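You operate a simulated robot arm through the tools that you are given. There is no shell and no other tool.

The job below is to be done with a simulated robot arm. You get a single attempt, and the scene is never put back.

JOB
Press the amber roller out and stand it on the white rack.
Fine: clamp the mould first; then lever up, clamp open and the empty mould on the yellow mat. Set down upright: amber roller.

Only the result counts: the job must be done as asked and must still hold three seconds after the hand-in. Knocking over, shifting, dropping, spilling or breaking anything else fails it.

ROBOT AND FRAMES
A 6-joint arm with a two-finger gripper, fixed in place. Base frame: the origin is at the foot of the arm, x ahead of it, y to its left, z up; the work surface is at about z = 86. Readings come in cm, degrees, newtons and seconds.
Its first joint turns from -166.0 to 166.0 degrees. Payload 1.71 kg.
The tool frame sits at the grasp point between the pads (the TCP): z along the fingers, y along the line on which they close. The tips reach 2 cm beyond it. The gripper opens to 9.6 cm. The gripper's body begins 11.3 cm behind the TCP.
Orientation is that of the tool frame in the base frame, as [roll, pitch, yaw] about the fixed x, y, z axes, in that order (R = Rz(yaw) Ry(pitch) Rx(roll)). With the fingers straight down and closing along the base's y, the tool's x points along the base's -x, its y along +y and its z along -z.

CONTROLS
- The arm moves only by the tool jog_arm. Its argument "increments" is a list of rows, each a list of 6 numbers: the shift along the base's x, y, z in units of 20 mm (1.0 is 20 mm), then the turn, a rotation vector about the base's x, y, z in units of 4 degrees (1.0 is 4 degrees). In form: [[x, y, z, wx, wy, wz], ...]. A call has 1 to 20 rows; each row shifts and turns the commanded pose from where the row before left it. "jaw" is the gripper command, from -1 (shut) to 1 (fully open), values between in proportion, set as the call begins (left out, the last holds). A call with a number of a shift or a turn outside -1 to 1 is refused whole. A row lasts 0.2 s, in which the tool goes at most 5 cm and 8.6 degrees; a call with a longer step from one row to the next is refused whole, and so is a gripper value outside its range. Where a pose cannot be reached the arm comes as near as it can. A force on the tool above 90 N (or 10 N above the force at the start of the call, whichever is more), or a blocked arm, ends the call early, and 0.2 s more pass. Each finger travels about 4.5 cm/s and halts on what it meets, pressing with about 33 N; the grip force reading is that of the motor and also rises with nothing between the fingers. The clock runs only during rows and for 0.2 s after the last one: add rows that do not move to give the fingers time. The reply holds the time, the measured pose of the TCP, the force on the tool along the base axes, the opening and the grip force, in the units named above and with some noise, with the torque about the TCP (base axes, N m) and any sound that the robot's microphone picked up.
- Cameras (640 x 400 px; columns grow to the right, rows downward): "scene" is fixed at [21.9, -50.09, 151.29]; the picture's right is [0.97, -0.26, 0.00], its down [-0.13, -0.48, -0.87] and it looks along [0.23, 0.84, -0.49] (base axes); focal length 309 px, centre (320, 200). "wrist" rides on the gripper at [6.6, 1.4, -14.5] in the tool frame; the picture's right is [-0.21, 0.98, 0.00], its down [-0.88, -0.19, -0.45] and it looks along [-0.44, -0.09, 0.90] (tool axes); focal length 275 px, centre (320, 200). There is no depth. A picture from a camera that has moved, and an enlarged one, comes with that camera's place and axes in the base frame and with its lens. The place of the scene camera against the robot may be out by one fixed shift of up to 1.2 cm in any direction.
- snapshot(camera): a new picture of that camera. No time passes.
- slide_trunk(by): slides the trunk up (or, below 0, down) by that many cm; the arm rides with it, the base frame stays. It gives what a move gives, with no picture.
- inspect(camera, box): a new picture of the part [left, top, right, bottom] of that camera's present view, enlarged. No time passes.
- sign_off(): hands the job in; it is judged then, once.

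Nothing tells you positions but the pictures and the camera data. Unless the task says otherwise, let go and move clear before handing in.

The tools are called after ">>>" as name(argument=value, ...) on one line, values as JSON. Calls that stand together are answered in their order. jog_arm: Moves the arm, as the interface text tells. Its arguments: {"type":"object","properties":{"increments":{"type":"array","items":{"type":"array","items":{"type":"number"}}},"jaw":{"type":"number"}},"required":["increments"]} The other tools are called the same way: slide_trunk (by) slides the trunk up or down; snapshot (camera) takes a picture; inspect (camera, box) takes an enlarged picture of a part of a camera's view; sign_off () hands the job in.

At the start:

```text
clock: 0.0
position: [38.1, 38.27, 128.68]
orientation: [179.9, -0.2, 180.0]
force: [-0.4, -0.9, -0.1]
torque: [-0.02, 0.0, 0.01]
width: 9.59
gripper_force: 0.0
trunk travel left (down, up): [-20.0, 19.0]
```

scene: 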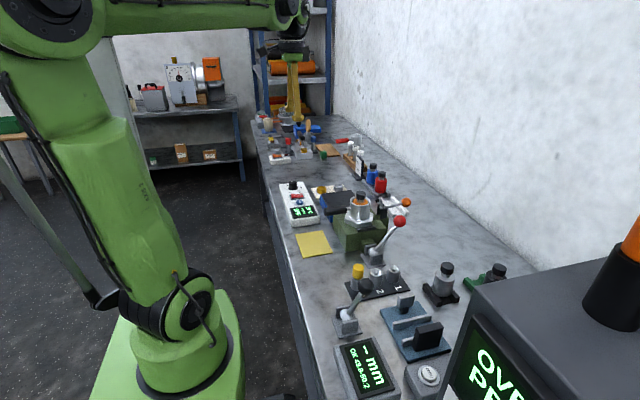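
wrist: 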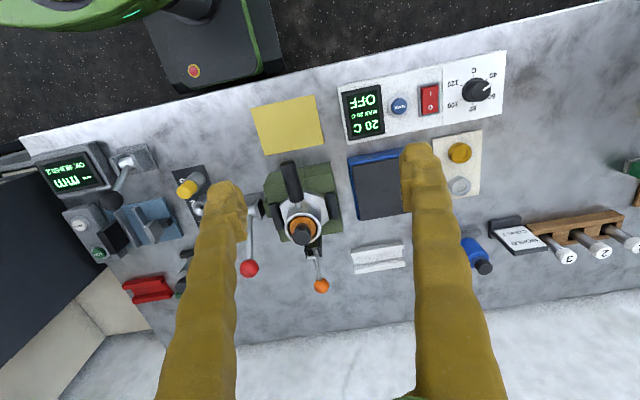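

I see a bench with a green press holding a mould (amber/orange part inside), a red-knob lever, an orange-knob clamp, a yellow mat, and what looks like a white rack. I'll look closer before moving.

>>> inspect(camera="scene", box=[270, 160, 430, 280])

>>> inspect(camera="wrist", box=[230, 140, 430, 300])

>>> inspect(camera="scene", box=[320, 240, 520, 400])

>>> inspect(camera="wrist", box=[30, 130, 230, 310])

>>> inspect(camera="wrist", box=[330, 40, 640, 290])

>>> inspect(camera="scene", box=[250, 100, 370, 180])

```text
3.33 times, centred on (350, 220) of scene
camera zoom: at [21.9, -50.09, 151.29], right [0.97, -0.26, 0.0], down [-0.13, -0.48, -0.87], along [0.23, 0.84, -0.49], focal length 1029 px, centre (220, 133)
```

zoom: 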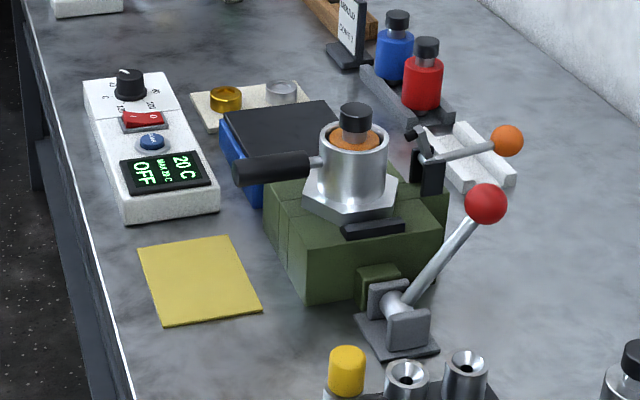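

```text
2.50 times, centred on (330, 220) of wrist
camera zoom: at [31.5, 39.64, 143.23], right [0.21, 0.98, 0.0], down [0.88, -0.19, 0.44], along [0.43, -0.09, -0.9], focal length 688 px, centre (295, 150)
```

zoom: 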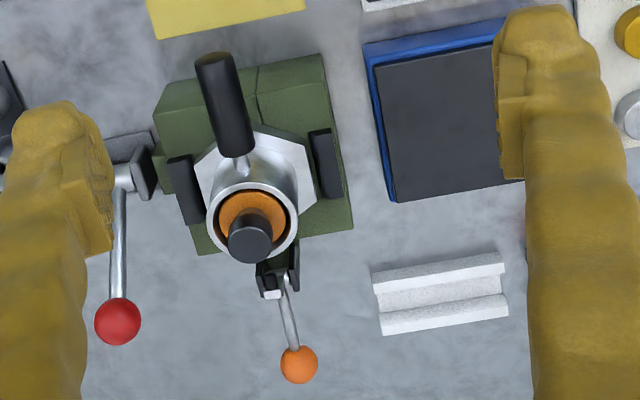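

```text
2.50 times, centred on (420, 320) of scene
camera zoom: at [21.9, -50.09, 151.29], right [0.97, -0.26, 0.0], down [-0.13, -0.48, -0.87], along [0.23, 0.84, -0.49], focal length 772 px, centre (70, -100)
```

zoom: 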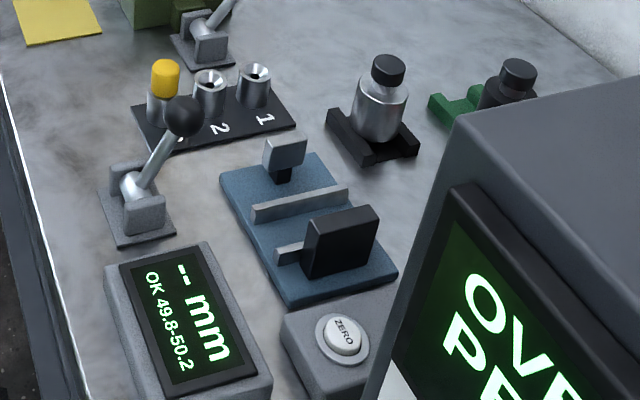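

```text
2.22 times, centred on (130, 220) of wrist
camera zoom: at [31.5, 39.64, 143.23], right [0.21, 0.98, 0.0], down [0.88, -0.19, 0.44], along [0.43, -0.09, -0.9], focal length 612 px, centre (742, 156)
```

zoom: 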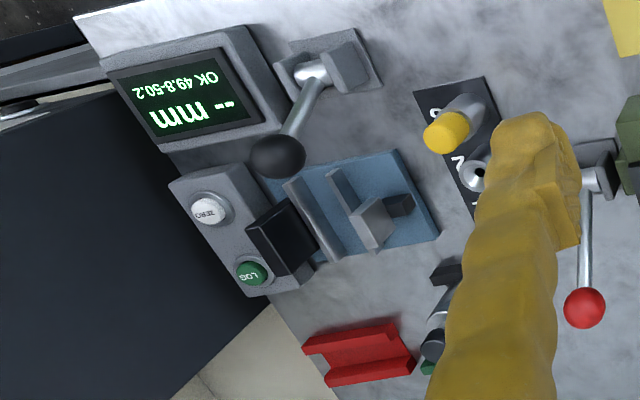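

```text
1.60 times, centred on (485, 165) of wrist
camera zoom: at [31.5, 39.64, 143.23], right [0.21, 0.98, 0.0], down [0.88, -0.19, 0.44], along [0.43, -0.09, -0.9], focal length 440 px, centre (56, 256)
```

zoom: 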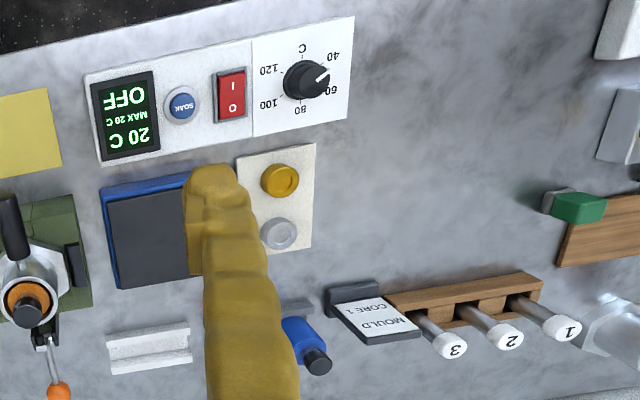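

```text
5.00 times, centred on (310, 140) of scene
camera zoom: at [21.9, -50.09, 151.29], right [0.97, -0.26, 0.0], down [-0.13, -0.48, -0.87], along [0.23, 0.84, -0.49], focal length 1544 px, centre (370, 500)
```

zoom: 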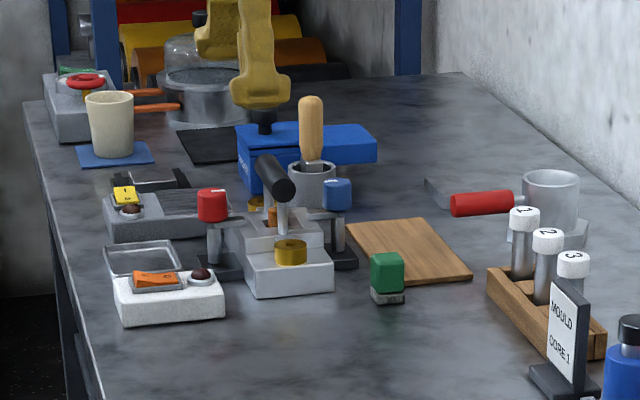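

The roller is in the mould on the green press at about (56, 31). I'll move closer to triangulate the press, clamp, lever and white rack.

>>> jog_arm(increments=[[1, -0.8, -0.8, 0, 0, 0], [1, -0.8, -0.8, 0, 0, 0], [1, -0.8, -0.8, 0, 0, 0], [1, -0.8, -0.8, 0, 0, 0], [0, 0, 0, 0, 0, 0]])

>>> snapshot(camera="wrist")

>>> inspect(camera="scene", box=[320, 180, 420, 260])

>>> inspect(camera="scene", box=[440, 210, 640, 400])

```text
clock: 1.2
position: [44.32, 31.82, 122.78]
orientation: [-180.0, 0.9, -180.0]
force: [-0.5, -0.5, -0.7]
torque: [0.0, 0.01, -0.01]
width: 9.6
gripper_force: 0.0
trunk travel left (down, up): [-20.0, 19.0]
```

```text
taken
camera wrist: at [37.55, 33.12, 137.16], right [0.21, 0.98, 0.0], down [0.87, -0.19, 0.46], along [0.45, -0.09, -0.89], focal length 275 px, centre (320, 200)
```

wrist: 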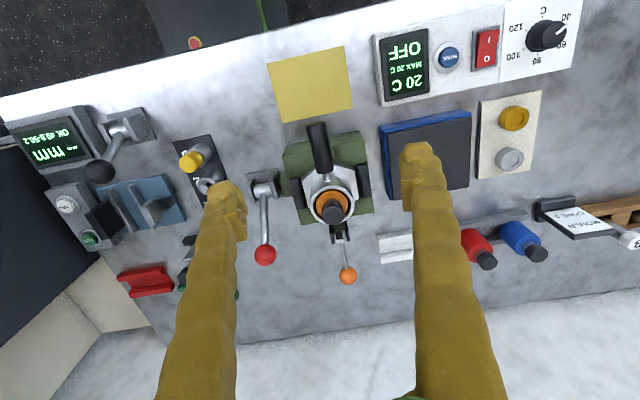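

```text
5.00 times, centred on (370, 220) of scene
camera zoom: at [21.9, -50.09, 151.29], right [0.97, -0.26, 0.0], down [-0.13, -0.48, -0.87], along [0.23, 0.84, -0.49], focal length 1544 px, centre (70, 100)
```

zoom: 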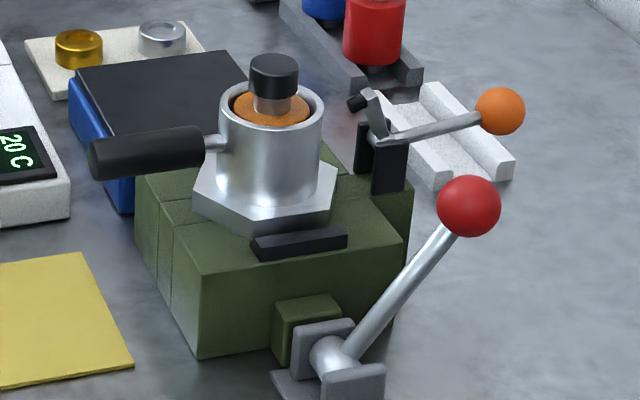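

```text
2.11 times, centred on (540, 305) of scene
camera zoom: at [21.9, -50.09, 151.29], right [0.97, -0.26, 0.0], down [-0.13, -0.48, -0.87], along [0.23, 0.84, -0.49], focal length 650 px, centre (-143, -21)
```

zoom: 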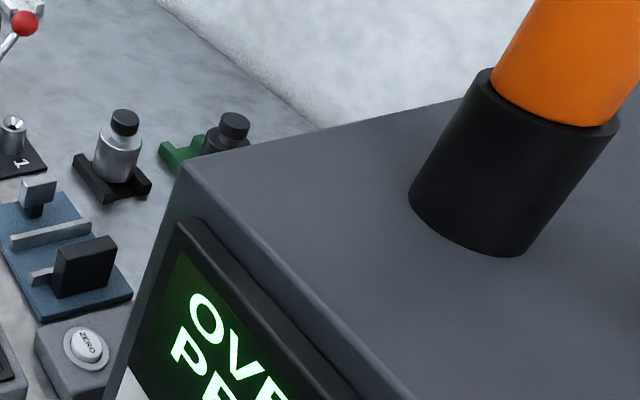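

The clamp's short arm stands up with its handle toward +x, and the red lever leans toward +x. I'll swing the wrist camera round to view the press from the side.

>>> jog_arm(increments=[[0.6, -1, 0, 0, 0, 1], [0.6, -1, 0, 0, 0, 1], [0.6, -1, 0, 0, 0, 1], [0.6, -1, 0, 0, 0, 1], [0.6, -1, 0, 0, 0, 1], [0.6, -1, 0, 0, 0, 1], [0.6, -1, 0, 0, 0, 1], [0.6, -1, 0, 0, 0, 1], [0.6, -1, 0, 0, 0, 1], [0.6, -1, 0, 0, 0, 1], [0.6, -1, 0, 0, 0, 1], [0.6, -1, 0, 0, 0, 1], [0.6, -1, 0, 0, 0, 1], [0, 0, 0, 0, 0, 1], [0, 0, 0, 0, 0, 1], [0, 0, 0, 0, 0, 1], [0, 0, 0, 0, 0, 1], [0, 0, 0, 0, 0, 1], [0, 0, 0, 0, 0, 1], [0, 0, 0, 0, 0, 1]])

>>> jog_arm(increments=[[0, 0, 0, 0, 0, 1], [0, 0, 0, 0, 0, 1], [0, 0, 0, 0, 0, 0.5], [0, 0, -0.5, 1, 0, 0], [0, 0, -0.5, 1, 0, 0], [0, 0, -0.5, 1, 0, 0], [0, 0, -0.5, 1, 0, 0], [0, 0, -0.5, 1, 0, 0], [0, 0, -0.5, 1, 0, 0], [0, 0, -0.5, 1, 0, 0], [0, 0, -0.5, 1, 0, 0], [0, 0, -0.5, 1, 0, 0], [0, 0, -0.5, 1, 0, 0], [0, 0, 0, 0, 0, 0]])

>>> snapshot(camera="wrist")

>>> snapshot(camera="scene")

```text
clock: 5.4
position: [59.89, 5.88, 122.82]
orientation: [179.9, 0.8, -100.0]
force: [-0.1, -0.1, -0.2]
torque: [0.0, 0.03, 0.01]
width: 9.6
gripper_force: 0.2
trunk travel left (down, up): [-20.0, 19.0]
```

```text
clock: 8.4
position: [59.83, 5.82, 112.64]
orientation: [179.9, 41.0, -90.1]
force: [0.5, -0.9, -0.8]
torque: [0.04, 0.01, 0.01]
width: 9.6
gripper_force: 0.1
trunk travel left (down, up): [-20.0, 19.0]
```

```text
taken
camera wrist: at [58.42, -8.65, 119.45], right [-0.98, 0.16, 0.14], down [0.19, 0.37, 0.91], along [0.09, 0.92, -0.39], focal length 275 px, centre (320, 200)
```

wrist: 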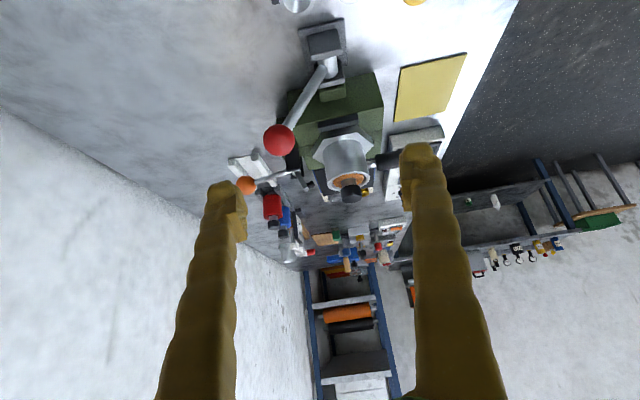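

```text
taken
```

scene: 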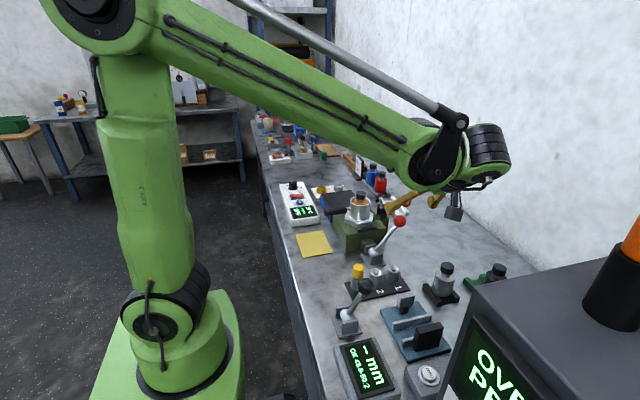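

Useful side view (image is upside down). Zooming in on the press parts.

>>> inspect(camera="wrist", box=[220, 10, 420, 210])

>>> inspect(camera="wrist", box=[225, 130, 325, 210])

```text
2.00 times, centred on (320, 110) of wrist
camera zoom: at [58.42, -8.65, 119.45], right [-0.98, 0.16, 0.14], down [0.19, 0.37, 0.91], along [0.09, 0.92, -0.39], focal length 551 px, centre (320, 380)
```

zoom: 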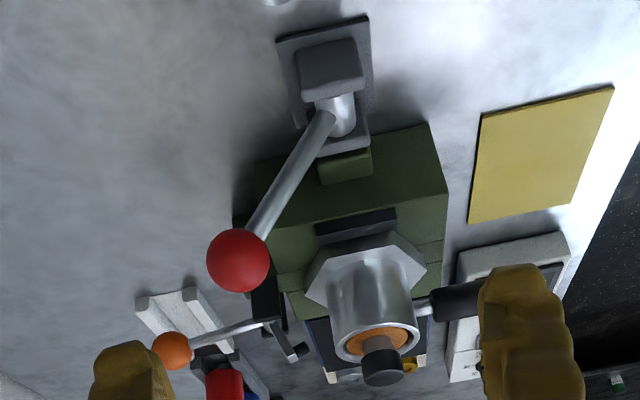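

```text
5.00 times, centred on (275, 170) of wrist
camera zoom: at [58.42, -8.65, 119.45], right [-0.98, 0.16, 0.14], down [0.19, 0.37, 0.91], along [0.09, 0.92, -0.39], focal length 1376 px, centre (545, 350)
```

zoom: 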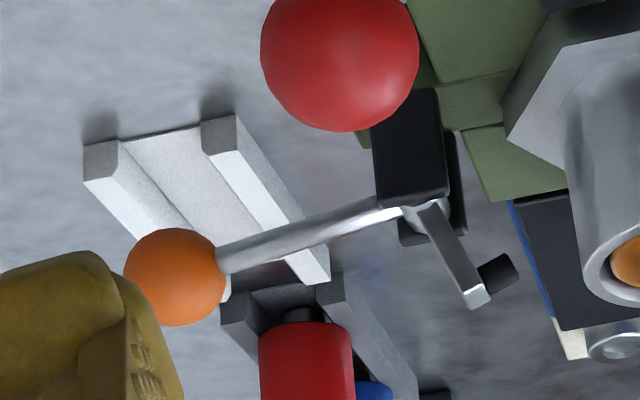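

I've located: clamp pivot ≈(66,31,97) with its ball ≈(74,31,98); red lever hub ≈(57,18,90) with its ball ≈(65,18,99); white rack ≈(76.5,45). I'll look closer at the racks and mould before touching anything.

>>> inspect(camera="scene", box=[350, 150, 430, 220])

>>> inspect(camera="wrist", box=[220, 140, 320, 240])

>>> inspect(camera="wrist", box=[290, 100, 410, 210])

>>> inspect(camera="scene", box=[420, 250, 520, 320])

```text
5.71 times, centred on (390, 185) of scene
camera zoom: at [21.9, -50.09, 151.29], right [0.97, -0.26, 0.0], down [-0.13, -0.48, -0.87], along [0.23, 0.84, -0.49], focal length 1764 px, centre (-80, 286)
```

zoom: 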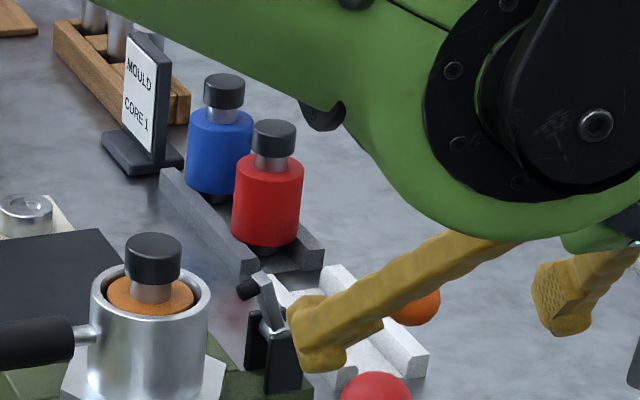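

```text
4.00 times, centred on (270, 190) of wrist
camera zoom: at [58.42, -8.65, 119.45], right [-0.98, 0.16, 0.14], down [0.19, 0.37, 0.91], along [0.09, 0.92, -0.39], focal length 1101 px, centre (520, 240)
```

zoom: 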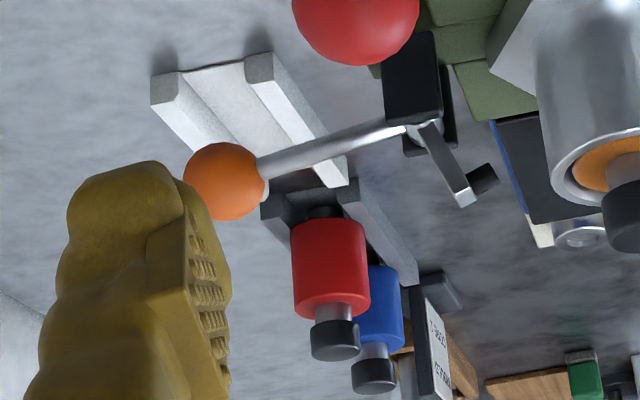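

```text
3.64 times, centred on (350, 155) of wrist
camera zoom: at [58.42, -8.65, 119.45], right [-0.98, 0.16, 0.14], down [0.19, 0.37, 0.91], along [0.09, 0.92, -0.39], focal length 1001 px, centre (211, 364)
```

zoom: 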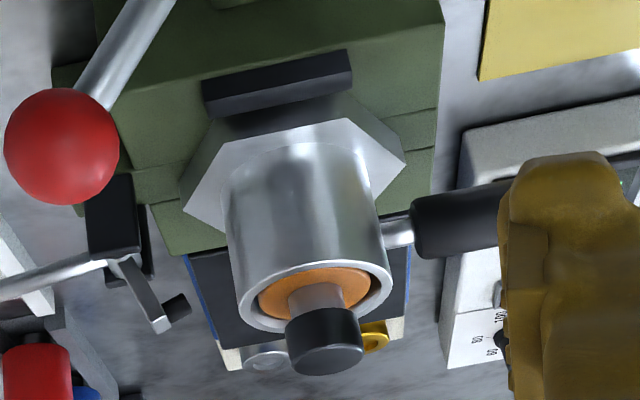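

```text
5.71 times, centred on (470, 285) of scene
camera zoom: at [21.9, -50.09, 151.29], right [0.97, -0.26, 0.0], down [-0.13, -0.48, -0.87], along [0.23, 0.84, -0.49], focal length 1764 px, centre (-537, -286)
```

zoom: 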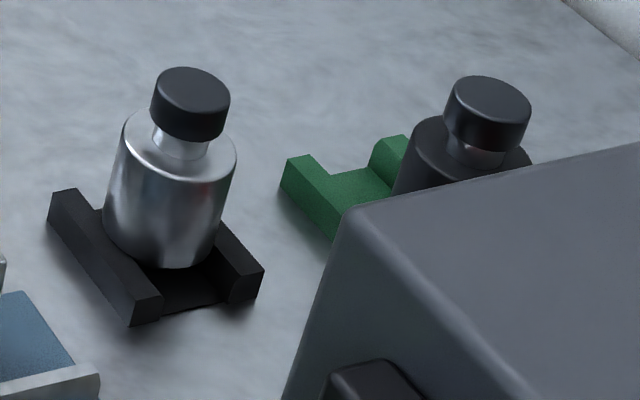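

Racks hold rollers upright with the lower stub between the rails. I'll bring the tool back to straight-down and hover above the orange clamp ball.

>>> jog_arm(increments=[[0, 1, 0.2, -1, 0, 0], [0, 1, 0.2, -1, 0, 0], [0, 1, 0.2, -1, 0, 0], [0, 1, 0.2, -1, 0, 0], [0, 1, 0.2, -1, 0, 0], [0, 1, 0.2, -1, 0, 0], [0, 1, 0.2, -1, 0, 0], [0, 1, 0.2, -1, 0, 0], [0, 1, 0.2, -1, 0, 0], [0, 1, 0.2, -1, 0, 0], [0, 1, 0.2, -0.25, 0, 0], [0, 0, 0, 0, 0, -1], [0, 0, 0, 0, 0, -1], [0, 0, 0, 0, 0, -1], [0, 0, 0, 0, 0, -1], [0, 0, 0, 0, 0, -1], [0, 0, 0, 0, 0, -1], [0, 0, 0, 0, 0, -1], [0, 0, 0, 0, 0, -1]])

>>> jog_arm(increments=[[0, 0, 0, 0, 0, -1], [0, 0, 0, 0, 0, -1], [0, 0, 0, 0, 0, -1], [0, 0, 0, 0, 0, -1], [0, 0, 0, 0, 0, -1], [0, 0, 0, 0, 0, -1], [0, 0, 0, 0, 0, -1], [0, 0, 0, 0, 0, -1], [0, 0, 0, 0, 0, -1], [0, 0, 0, 0, 0, -1], [0, 0, 0, 0, 0, -1], [0, 0, 0, 0, 0, -1], [0, 0, 0, 0, 0, -1], [0, 0, 0, 0, 0, -1], [0, 0, 0, 0, 0, -0.5], [0, 0, 0, 0, 0, 0]])

>>> snapshot(camera="wrist")

```text
clock: 12.4
position: [59.81, 27.83, 117.2]
orientation: [179.9, -0.1, -122.1]
force: [-0.4, -0.5, 0.9]
torque: [-0.02, -0.02, 0.0]
width: 9.59
gripper_force: 0.0
trunk travel left (down, up): [-20.0, 19.0]
```

```text
clock: 15.8
position: [59.76, 27.81, 117.16]
orientation: [-180.0, -0.1, 180.0]
force: [-0.2, 0.5, -0.3]
torque: [0.03, -0.02, 0.02]
width: 9.6
gripper_force: 0.2
trunk travel left (down, up): [-20.0, 19.0]
```

```text
taken
camera wrist: at [53.24, 29.18, 131.73], right [0.21, 0.98, 0.0], down [0.88, -0.19, 0.44], along [0.43, -0.09, -0.9], focal length 275 px, centre (320, 200)
```

wrist: 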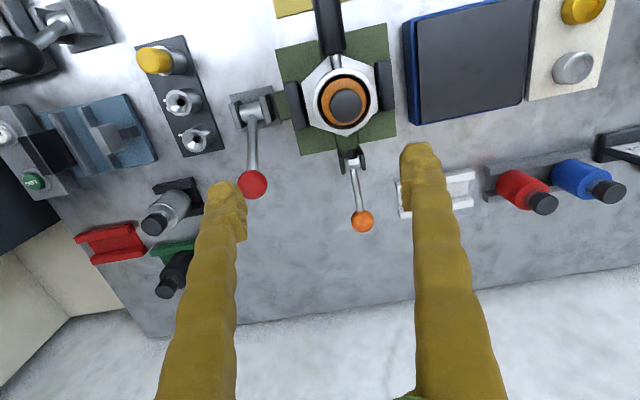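

Clear overhead view; zooming for precise coordinates.

>>> inspect(camera="wrist", box=[270, 50, 430, 250])

>>> inspect(camera="wrist", box=[200, 60, 320, 220])

```text
2.00 times, centred on (350, 150) of wrist
camera zoom: at [53.24, 29.18, 131.73], right [0.21, 0.98, 0.0], down [0.88, -0.19, 0.44], along [0.43, -0.09, -0.9], focal length 551 px, centre (260, 300)
```

zoom: 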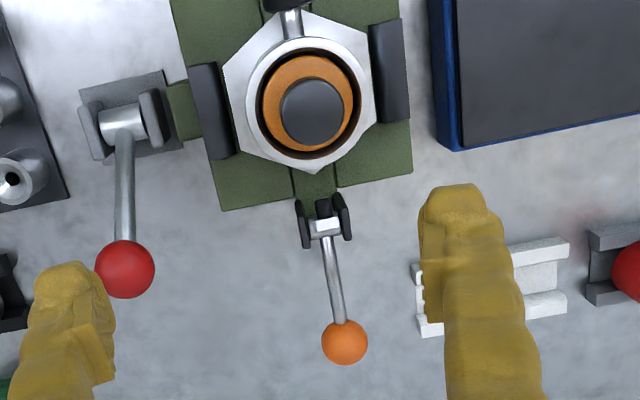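

```text
2.50 times, centred on (260, 140) of wrist
camera zoom: at [53.24, 29.18, 131.73], right [0.21, 0.98, 0.0], down [0.88, -0.19, 0.44], along [0.43, -0.09, -0.9], focal length 688 px, centre (470, 350)
```

zoom: 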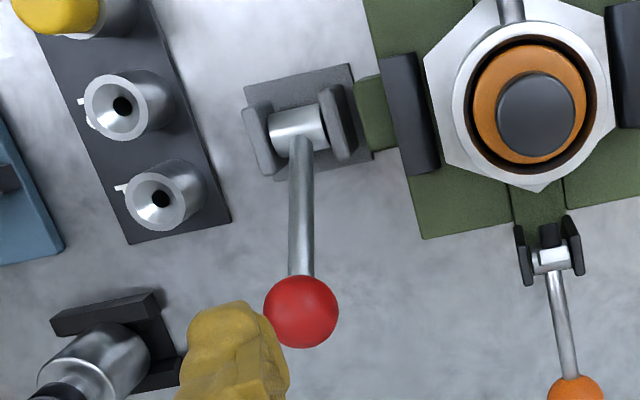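

Ball centre works out to (74.05, 30.95, 97.6). Moving above it, then most of the way down.

>>> jog_arm(increments=[[0.9, 0.2, 0, 0, 0, 0], [0.9, 0.2, 0, 0, 0, 0], [0.9, 0.2, 0, 0, 0, 0], [0.9, 0.2, 0, 0, 0, 0], [0.9, 0.2, 0, 0, 0, 0], [0.9, 0.2, 0, 0, 0, 0], [0.9, 0.2, 0, 0, 0, 0], [0.85, 0.17, 0, 0, 0, 0], [0, 0, -1, 0, 0, 0], [0, 0, -1, 0, 0, 0], [0, 0, -1, 0, 0, 0], [0, 0, -1, 0, 0, 0], [0, 0, -1, 0, 0, 0], [0, 0, -1, 0, 0, 0], [0, 0, 0, 0, 0, 0]])

>>> snapshot(camera="wrist")

>>> inspect(camera="scene", box=[340, 160, 440, 260])

```text
clock: 19.0
position: [74.1, 30.98, 105.11]
orientation: [-179.9, -0.3, 180.0]
force: [-0.1, -0.5, -0.5]
torque: [-0.02, 0.0, 0.04]
width: 9.59
gripper_force: 0.0
trunk travel left (down, up): [-20.0, 19.0]
```

```text
taken
camera wrist: at [67.5, 32.3, 119.61], right [0.21, 0.98, 0.0], down [0.88, -0.19, 0.44], along [0.43, -0.09, -0.9], focal length 275 px, centre (320, 200)
```

wrist: 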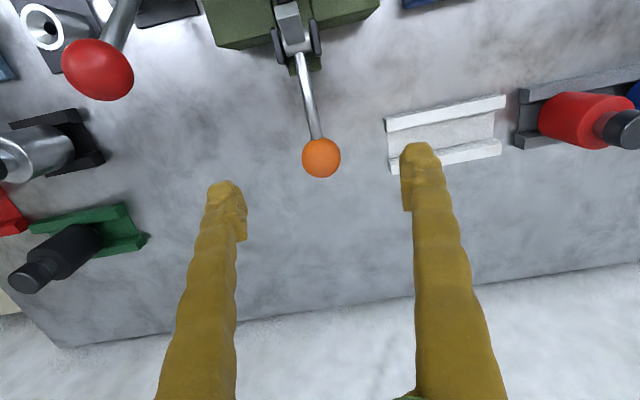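

```text
4.00 times, centred on (390, 210) of scene
camera zoom: at [21.9, -50.09, 151.29], right [0.97, -0.26, 0.0], down [-0.13, -0.48, -0.87], along [0.23, 0.84, -0.49], focal length 1235 px, centre (40, 160)
```

zoom: 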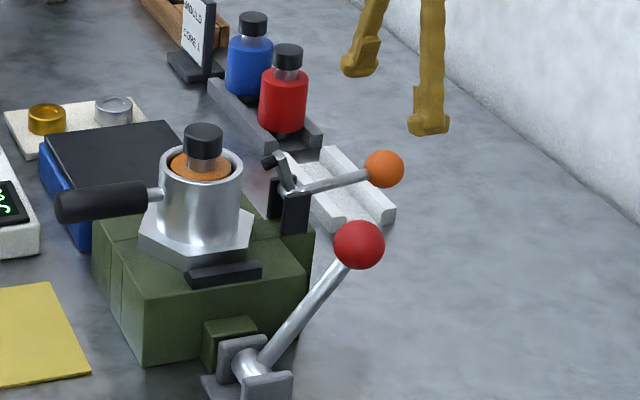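

Ball centred. Descend and grip it.

>>> jog_arm(increments=[[0, 0, -1, 0, 0, 0], [0, 0, -1, 0, 0, 0], [0, 0, -1, 0, 0, 0], [0, 0, -0.75, 0, 0, 0], [0, 0, 0, 0, 0, 0]])

>>> jog_arm(increments=[[0, 0, 0, 0, 0, 0], [0, 0, 0, 0, 0, 0], [0, 0, 0, 0, 0, 0], [0, 0, 0, 0, 0, 0], [0, 0, 0, 0, 0, 0], [0, 0, 0, 0, 0, 0]], jaw=-1)

>>> snapshot(camera="wrist")

```text
clock: 20.2
position: [74.16, 31.0, 97.68]
orientation: [-179.9, -0.2, 180.0]
force: [-1.1, -0.4, 0.0]
torque: [-0.01, -0.02, -0.01]
width: 9.59
gripper_force: 0.0
trunk travel left (down, up): [-20.0, 19.0]
```

```text
clock: 21.6
position: [74.14, 31.01, 97.76]
orientation: [-179.9, -0.2, 180.0]
force: [1.0, 4.5, 0.8]
torque: [0.03, 0.0, 0.05]
width: 3.06
gripper_force: 34.9
trunk travel left (down, up): [-20.0, 19.0]
```

```text
taken
camera wrist: at [67.45, 32.31, 112.29], right [0.21, 0.98, 0.0], down [0.88, -0.19, 0.44], along [0.43, -0.09, -0.9], focal length 275 px, centre (320, 200)
```

wrist: 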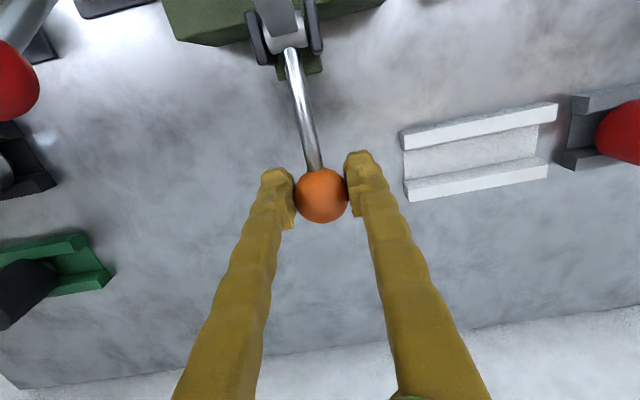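

Gripped. Moving the clamp handle up along its arc, first part.

>>> jog_arm(increments=[[-0.05, 0, 0.35, 0, 0, 0], [-0.09, 0, 0.36, 0, 0, 0], [-0.11, 0, 0.35, 0, 0, 0], [-0.14, 0, 0.35, 0, 0, 0], [-0.17, 0, 0.33, 0, 0, 0], [-0.2, 0, 0.31, 0, 0, 0], [0, 0, 0, 0, 0, 0]])

>>> snapshot(camera="wrist")

```text
clock: 23.2
position: [72.79, 30.96, 101.71]
orientation: [180.0, -0.2, 179.9]
force: [7.3, -1.4, -7.8]
torque: [-0.01, -0.77, 0.0]
width: 3.08
gripper_force: 35.3
trunk travel left (down, up): [-20.0, 19.0]
```

```text
taken
camera wrist: at [66.14, 32.32, 116.29], right [0.21, 0.98, 0.0], down [0.88, -0.19, 0.44], along [0.43, -0.09, -0.9], focal length 275 px, centre (320, 200)
```

wrist: 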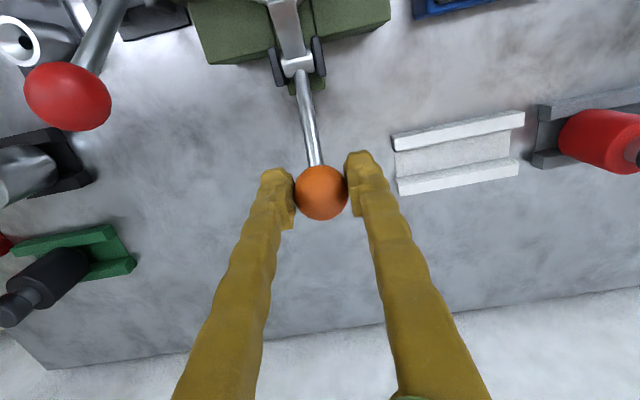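

The clamp is turning smoothly with light resistance. Continue along the arc until it meets its stop.

>>> jog_arm(increments=[[-0.22, 0, 0.3, 0, 0, 0], [-0.25, 0, 0.28, 0, 0, 0], [-0.27, 0, 0.25, 0, 0, 0], [-0.3, 0, 0.22, 0, 0, 0], [-0.32, 0, 0.2, 0, 0, 0], [-0.33, 0, 0.17, 0, 0, 0], [0, 0, 0, 0, 0, 0]])

>>> snapshot(camera="wrist")

>>> inspect(camera="scene", box=[330, 160, 430, 260])

```text
clock: 24.8
position: [69.3, 31.05, 104.57]
orientation: [180.0, -0.3, 180.0]
force: [7.0, -3.0, -5.7]
torque: [-0.02, -0.66, -0.01]
width: 3.08
gripper_force: 35.3
trunk travel left (down, up): [-20.0, 19.0]
```

```text
taken
camera wrist: at [62.68, 32.32, 119.15], right [0.21, 0.98, 0.0], down [0.88, -0.19, 0.44], along [0.43, -0.09, -0.9], focal length 275 px, centre (320, 200)
```

wrist: 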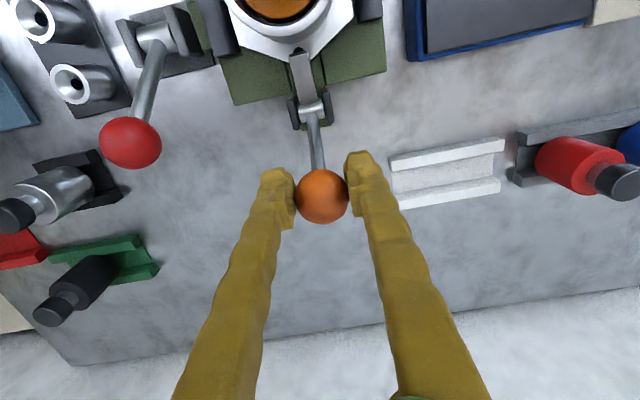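

```text
4.00 times, centred on (380, 210) of scene
camera zoom: at [21.9, -50.09, 151.29], right [0.97, -0.26, 0.0], down [-0.13, -0.48, -0.87], along [0.23, 0.84, -0.49], focal length 1235 px, centre (80, 160)
```

zoom: 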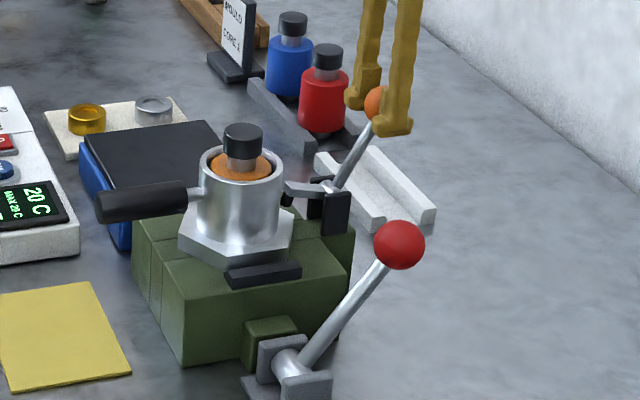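

The clamp arm is almost down on the flange. A few more small steps to seat it.

>>> jog_arm(increments=[[-0.34, 0, 0.15, 0, 0, 0], [-0.35, 0, 0.11, 0, 0, 0], [0, 0, 0, 0, 0, 0]])

>>> inspect(camera="scene", box=[340, 175, 410, 245])

```text
clock: 25.6
position: [67.93, 31.0, 105.22]
orientation: [180.0, -0.3, 179.9]
force: [3.7, -7.2, -12.1]
torque: [-0.06, -0.64, -0.04]
width: 3.07
gripper_force: 34.8
trunk travel left (down, up): [-20.0, 19.0]
```

```text
5.71 times, centred on (375, 210) of scene
camera zoom: at [21.9, -50.09, 151.29], right [0.97, -0.26, 0.0], down [-0.13, -0.48, -0.87], along [0.23, 0.84, -0.49], focal length 1764 px, centre (6, 143)
```

zoom: 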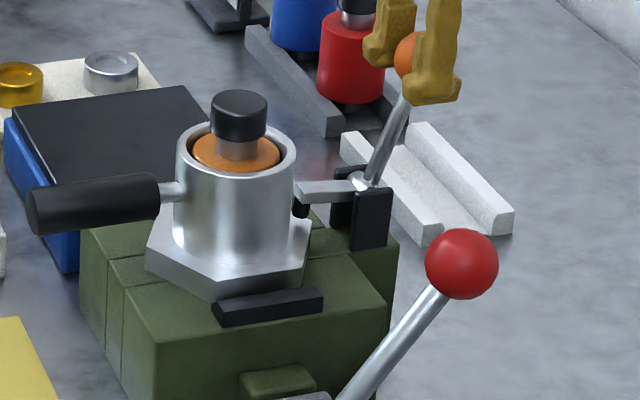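

>>> jog_arm(increments=[[-0.34, 0, 0.02, 0, 0, 0], [0, 0, 0, 0, 0, 0]])

>>> inspect(camera="scene", box=[360, 190, 400, 230])

```text
clock: 26.2
position: [67.29, 30.96, 105.1]
orientation: [179.9, -0.3, -179.9]
force: [6.8, -5.8, 2.9]
torque: [-0.02, -0.67, -0.09]
width: 3.07
gripper_force: 34.8
trunk travel left (down, up): [-20.0, 19.0]
```

```text
10.00 times, centred on (380, 210) of scene
camera zoom: at [21.9, -50.09, 151.29], right [0.97, -0.26, 0.0], down [-0.13, -0.48, -0.87], along [0.23, 0.84, -0.49], focal length 3087 px, centre (-280, 100)
```

zoom: 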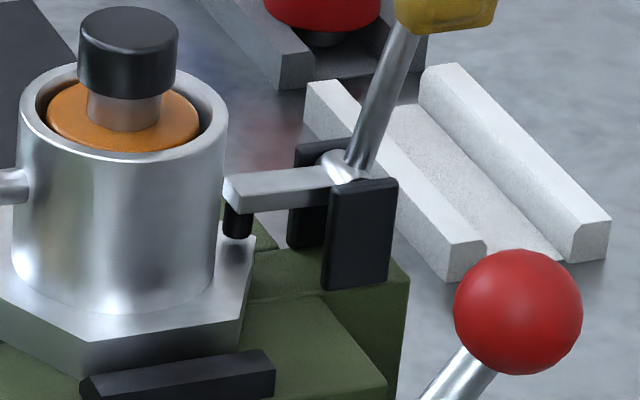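

The foot is just above the flange; continuing in small steps.

>>> jog_arm(increments=[[-0.35, 0, 0.03, 0, 0, 0], [0, 0, 0, 0, 0, 0]])

>>> inspect(camera="scene", box=[360, 190, 400, 230])

```text
clock: 26.8
position: [66.52, 30.97, 105.17]
orientation: [180.0, -0.3, -180.0]
force: [12.0, -4.0, 4.9]
torque: [-0.01, -0.2, -0.01]
width: 2.97
gripper_force: 35.1
trunk travel left (down, up): [-20.0, 19.0]
```

```text
10.00 times, centred on (380, 210) of scene
camera zoom: at [21.9, -50.09, 151.29], right [0.97, -0.26, 0.0], down [-0.13, -0.48, -0.87], along [0.23, 0.84, -0.49], focal length 3087 px, centre (-280, 100)
```

zoom: 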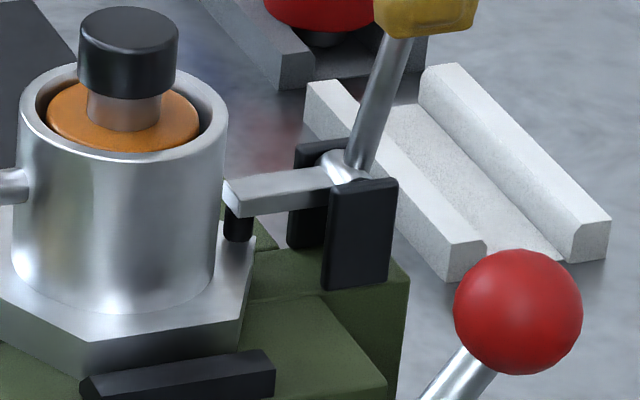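

>>> jog_arm(increments=[[-0.2, 0, -0.03, 0, 0, 0], [-0.1, 0, -0.02, 0, 0, 0], [0, 0, 0, 0, 0, 0]])

>>> inspect(camera="scene", box=[360, 170, 410, 230])

>>> inspect(camera="wrist", box=[240, 40, 400, 240])

```text
clock: 27.6
position: [65.88, 30.93, 105.09]
orientation: [179.9, -0.3, 180.0]
force: [-3.9, 0.1, -1.1]
torque: [0.05, 0.04, 0.0]
width: 0.0
gripper_force: 29.5
trunk travel left (down, up): [-20.0, 19.0]
```

```text
6.67 times, centred on (385, 200) of scene
camera zoom: at [21.9, -50.09, 151.29], right [0.97, -0.26, 0.0], down [-0.13, -0.48, -0.87], along [0.23, 0.84, -0.49], focal length 2058 px, centre (-113, 200)
```

zoom: 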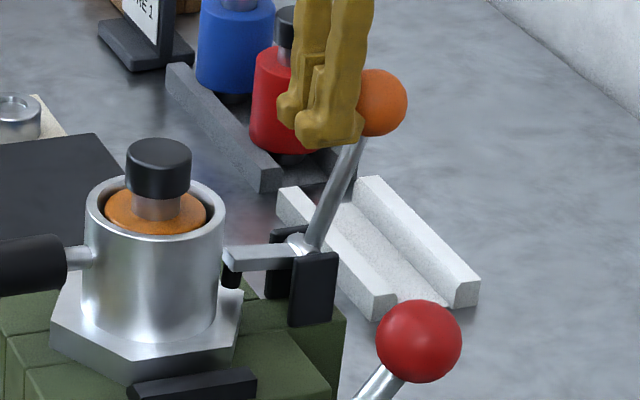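

```text
2.00 times, centred on (320, 140) of wrist
camera zoom: at [59.24, 32.34, 119.63], right [0.21, 0.98, 0.0], down [0.88, -0.19, 0.44], along [0.43, -0.09, -0.9], focal length 551 px, centre (320, 320)
```

zoom: 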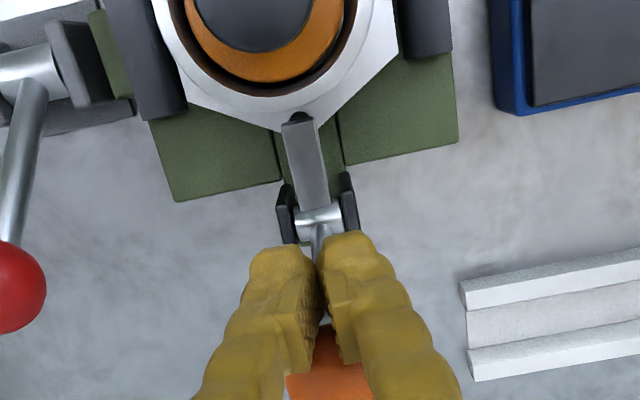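

The ball slipped from the grip, likely because the clamp reached its stop. I'll back off and verify by pushing the ball from the +x side with closed fingers.

>>> jog_arm(increments=[[0, 0, 1, 0, 0, 0], [0, 0, 1, 0, 0, 0], [0, 0, 1, 0, 0, 0], [1, 0, 0, 0, 0, 0], [1, 0, 0, 0, 0, 0], [1, 0, 0, 0, 0, 0], [0, 0, 0, 0, 0, 0]])

>>> inspect(camera="wrist", box=[220, 0, 420, 220])

>>> inspect(camera="scene", box=[360, 170, 410, 230])

```text
clock: 29.2
position: [71.99, 30.93, 111.3]
orientation: [-180.0, -0.2, 179.9]
force: [0.7, -0.1, -0.1]
torque: [-0.02, 0.04, 0.02]
width: 0.01
gripper_force: 29.5
trunk travel left (down, up): [-20.0, 19.0]
```

```text
1.82 times, centred on (320, 110) of wrist
camera zoom: at [65.32, 32.32, 125.75], right [0.21, 0.98, 0.0], down [0.88, -0.19, 0.44], along [0.43, -0.09, -0.9], focal length 500 px, centre (320, 364)
```

zoom: 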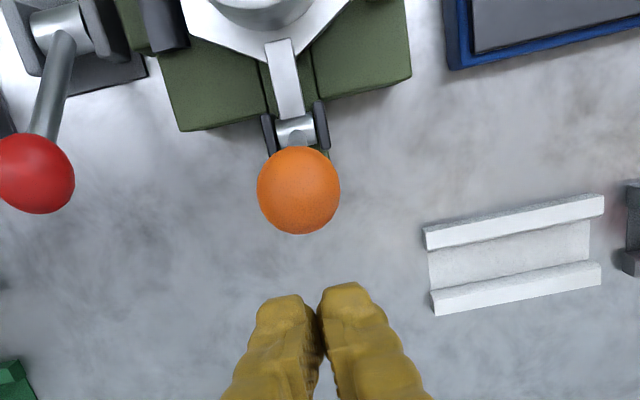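

```text
6.67 times, centred on (385, 200) of scene
camera zoom: at [21.9, -50.09, 151.29], right [0.97, -0.26, 0.0], down [-0.13, -0.48, -0.87], along [0.23, 0.84, -0.49], focal length 2058 px, centre (-113, 200)
```

zoom: 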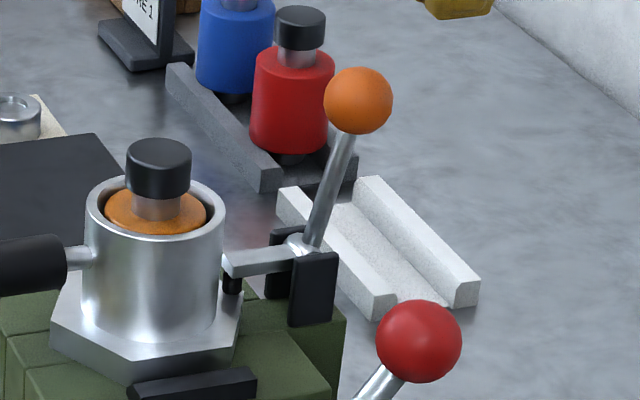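

>>> jog_arm(increments=[[0, 0, -1, 0, 0, 0], [0, 0, -1, 0, 0, 0], [0, 0, -1, 0, 0, 0], [-0.5, 0, 0, 0, 0, 0], [-0.3, 0, 0, 0, 0, 0], [-0.2, 0, 0, 0, 0, 0], [0, 0, 0, 0, 0, 0]])

>>> jog_arm(increments=[[-0.2, 0, 0, 0, 0, 0], [-0.2, 0, 0, 0, 0, 0], [0, 0, 0, 0, 0, 0]])

>>> inspect(camera="scene", box=[360, 170, 410, 230])

```text
clock: 30.8
position: [70.35, 30.87, 104.92]
orientation: [-179.9, -0.2, 179.9]
force: [52.7, 4.6, -5.1]
torque: [0.06, -0.58, -0.15]
width: 0.58
gripper_force: 29.4
trunk travel left (down, up): [-20.0, 19.0]
```

```text
clock: 31.3
position: [70.33, 30.95, 105.07]
orientation: [180.0, 1.6, 179.6]
force: [156.7, 6.6, -91.8]
torque: [-0.39, -2.72, -0.26]
width: 0.59
gripper_force: 29.7
trunk travel left (down, up): [-20.0, 19.0]
stopped in row 2: the force on the tool passed its limit at 96 N (the readings are from after the stop); the commanded pose is now the measured one
```

```text
6.67 times, centred on (385, 200) of scene
camera zoom: at [21.9, -50.09, 151.29], right [0.97, -0.26, 0.0], down [-0.13, -0.48, -0.87], along [0.23, 0.84, -0.49], focal length 2058 px, centre (-113, 200)
```

zoom: 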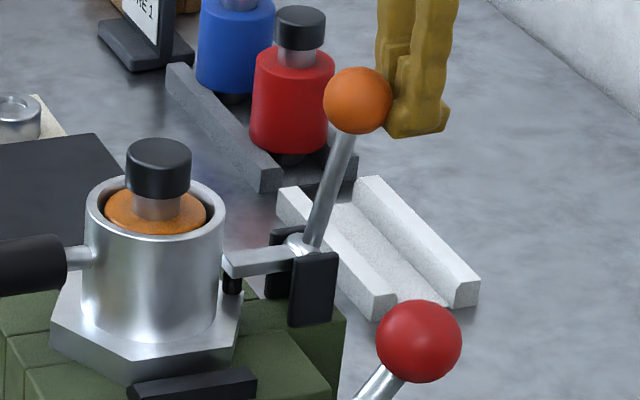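

The clamp is firmly at its stop (closed). Backing off, then on to the red lever.

>>> jog_arm(increments=[[0.5, 0, 0, 0, 0, 0], [0.5, 0, 0, 0, 0, 0], [0, 0, 1, 0, 0, 0], [0, 0, 1, 0, 0, 0], [0, 0, 1, 0, 0, 0], [0, 0, 1, 0, 0, 0], [0, 0, 0, 0, 0, 0]], jaw=0.3)

>>> inspect(camera="scene", box=[340, 160, 420, 280])

```text
clock: 32.9
position: [70.09, 30.96, 114.56]
orientation: [179.8, 1.2, 179.9]
force: [-1.0, -0.2, 0.5]
torque: [-0.01, -0.15, 0.01]
width: 6.23
gripper_force: 0.0
trunk travel left (down, up): [-20.0, 19.0]
```

```text
3.33 times, centred on (380, 220) of scene
camera zoom: at [21.9, -50.09, 151.29], right [0.97, -0.26, 0.0], down [-0.13, -0.48, -0.87], along [0.23, 0.84, -0.49], focal length 1029 px, centre (120, 133)
```

zoom: 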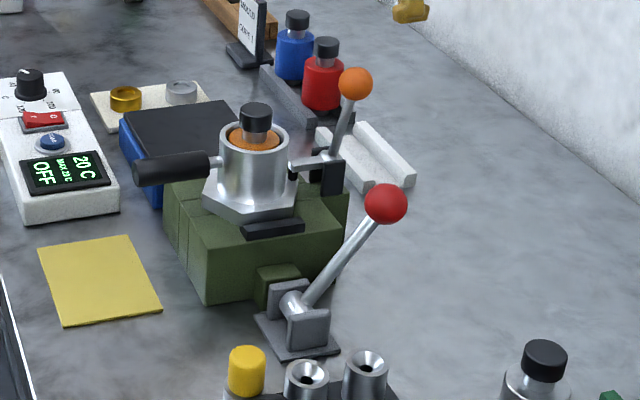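

Clamp closed. Now going above the red lever ball at ≈(64.8, 18, 99.3).

>>> jog_arm(increments=[[-0.38, -0.93, 0, 0, 0.3, 0], [-0.38, -0.93, 0, 0, 0, 0], [-0.38, -0.93, 0, 0, 0, 0], [-0.38, -0.93, 0, 0, 0, 0], [-0.38, -0.93, 0, 0, 0, 0], [-0.38, -0.93, 0, 0, 0, 0], [-0.38, -0.93, 0, 0, 0, 0], [0, 0, -1, 0, 0, 0], [0, 0, -1, 0, 0, 0], [0, 0, 0, 0, 0, 0]])

>>> snapshot(camera="wrist")

```text
clock: 35.1
position: [64.85, 17.84, 110.16]
orientation: [179.9, 0.0, 180.0]
force: [-0.3, -0.2, 0.3]
torque: [0.01, 0.04, -0.03]
width: 6.22
gripper_force: 0.0
trunk travel left (down, up): [-20.0, 19.0]
```

```text
taken
camera wrist: at [58.27, 19.15, 124.72], right [0.21, 0.98, 0.0], down [0.88, -0.19, 0.44], along [0.43, -0.09, -0.9], focal length 275 px, centre (320, 200)
```

wrist: 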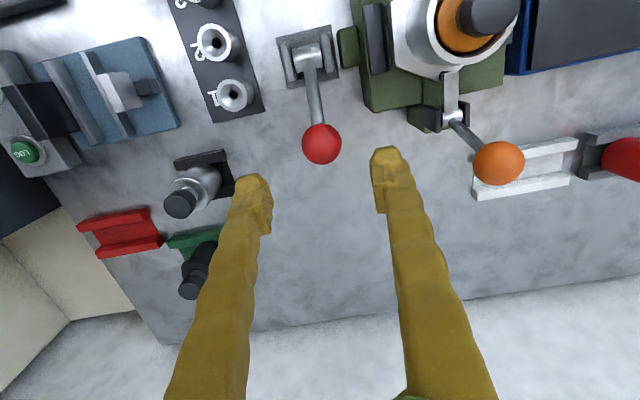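

Ball confirmed at (64.75, 17.95, 99.3). Descend and grip.

>>> jog_arm(increments=[[0, 0.05, -1, 0, 0, 0], [0, 0, -1, 0, 0, 0], [0, 0, -1, 0, 0, 0], [0, 0, -1, 0, 0, 0], [0, 0, -1, 0, 0, 0], [0, 0, -0.42, 0, 0, 0], [0, 0, 0, 0, 0, 0]])

>>> jog_arm(increments=[[0, 0, 0, 0, 0, 0], [0, 0, 0, 0, 0, 0], [0, 0, 0, 0, 0, 0], [0, 0, 0, 0, 0, 0]], jaw=-1)

>>> inspect(camera="scene", box=[340, 160, 420, 280])

```text
clock: 36.7
position: [64.95, 18.04, 99.41]
orientation: [-180.0, -0.1, 179.9]
force: [0.5, 1.1, -0.1]
torque: [0.0, -0.02, 0.05]
width: 6.23
gripper_force: 0.1
trunk travel left (down, up): [-20.0, 19.0]
```

```text
clock: 37.7
position: [64.88, 17.99, 99.42]
orientation: [180.0, -0.1, 179.8]
force: [-2.0, -13.6, -4.9]
torque: [-0.03, -0.04, -0.01]
width: 3.53
gripper_force: 35.2
trunk travel left (down, up): [-20.0, 19.0]
```

```text
3.33 times, centred on (380, 220) of scene
camera zoom: at [21.9, -50.09, 151.29], right [0.97, -0.26, 0.0], down [-0.13, -0.48, -0.87], along [0.23, 0.84, -0.49], focal length 1029 px, centre (120, 133)
```

zoom: 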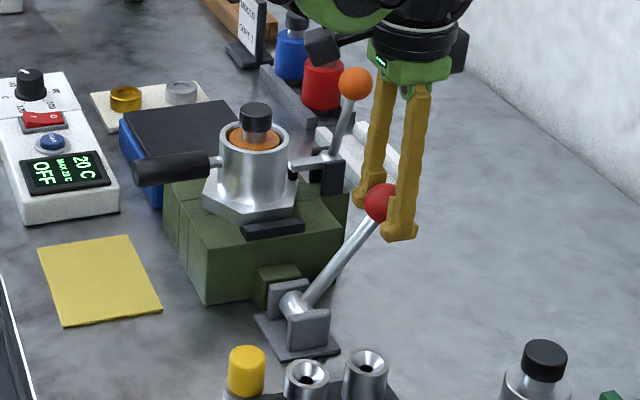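

Gripped the red ball. Pulling it down along its arc about the hub, in stages.

>>> jog_arm(increments=[[0.38, 0, -0.345, 0, 0, 0], [0.355, 0, -0.395, 0, 0, 0], [0.325, 0, -0.42, 0, 0, 0], [0, 0, 0, 0, 0, 0]])

>>> inspect(camera="scene", box=[340, 160, 420, 280])

```text
clock: 38.7
position: [67.45, 17.92, 96.99]
orientation: [179.9, 0.0, 179.7]
force: [-1.4, -1.9, 0.9]
torque: [0.29, -0.09, 0.01]
width: 0.0
gripper_force: 29.4
trunk travel left (down, up): [-20.0, 19.0]
```

```text
3.33 times, centred on (380, 220) of scene
camera zoom: at [21.9, -50.09, 151.29], right [0.97, -0.26, 0.0], down [-0.13, -0.48, -0.87], along [0.23, 0.84, -0.49], focal length 1029 px, centre (120, 133)
```

zoom: 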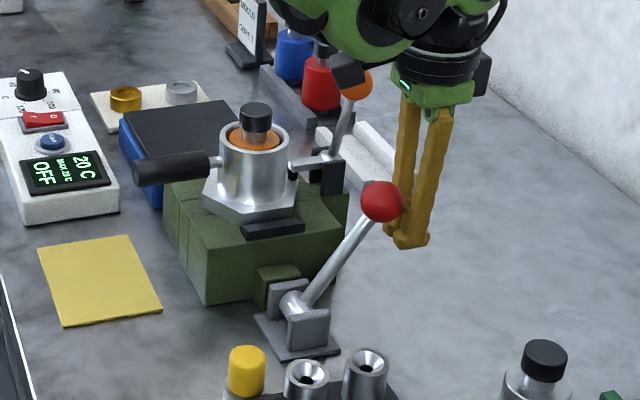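

The grip slipped: the lever is stiff and didn't move. I'll instead push it with closed fingertips, tilting the tool 25° so the push is nearly tangential.

>>> jog_arm(increments=[[0, 0, 1, 0, 0, 0], [0, 0, 1, 0, 0, 0], [0, 0, 1, 0, 0, 0], [0, 0, 1, 0, 0, 0], [0, 0, 1, 0, 0, 0], [-0.37, 0.02, 0, 0, -1, 0], [-0.37, 0, 0, 0, -1, 0], [-0.37, 0, 0, 0, -1, 0], [-0.37, 0, 0, 0, -1, 0], [-0.37, 0, 0, 0, -1, 0], [-0.37, 0, 0, 0, -1, 0], [-0.1, 0, 0, 0, -0.25, 0], [0, 0, -0.8, 0, 0, 0], [0, 0, -0.8, 0, 0, 0], [0, 0, 0, 0, 0, 0]])

>>> inspect(camera="scene", box=[340, 160, 420, 280])

>>> snapshot(camera="wrist")

```text
clock: 41.9
position: [62.49, 18.11, 103.79]
orientation: [179.8, 24.8, 179.9]
force: [0.3, -1.0, -0.4]
torque: [-0.03, 0.02, 0.03]
width: 0.0
gripper_force: 29.5
trunk travel left (down, up): [-20.0, 19.0]
```

```text
3.33 times, centred on (380, 220) of scene
camera zoom: at [21.9, -50.09, 151.29], right [0.97, -0.26, 0.0], down [-0.13, -0.48, -0.87], along [0.23, 0.84, -0.49], focal length 1029 px, centre (120, 133)
```

zoom: 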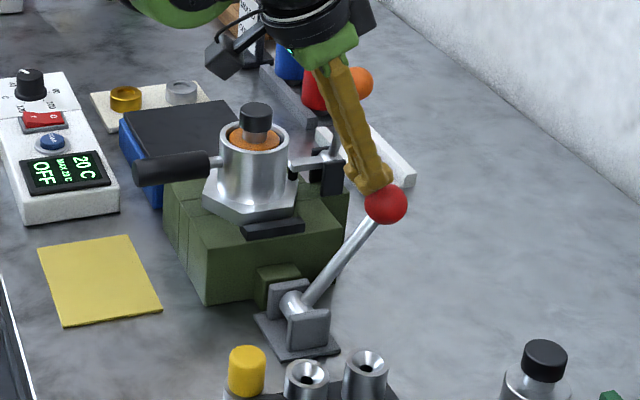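

```text
taken
camera wrist: at [50.3, 19.4, 114.29], right [0.19, 0.98, 0.09], down [0.61, -0.19, 0.77], along [0.77, -0.09, -0.63], focal length 275 px, centre (320, 200)
```

wrist: 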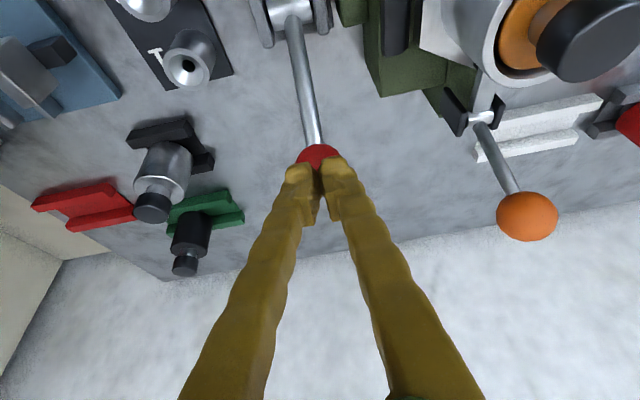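

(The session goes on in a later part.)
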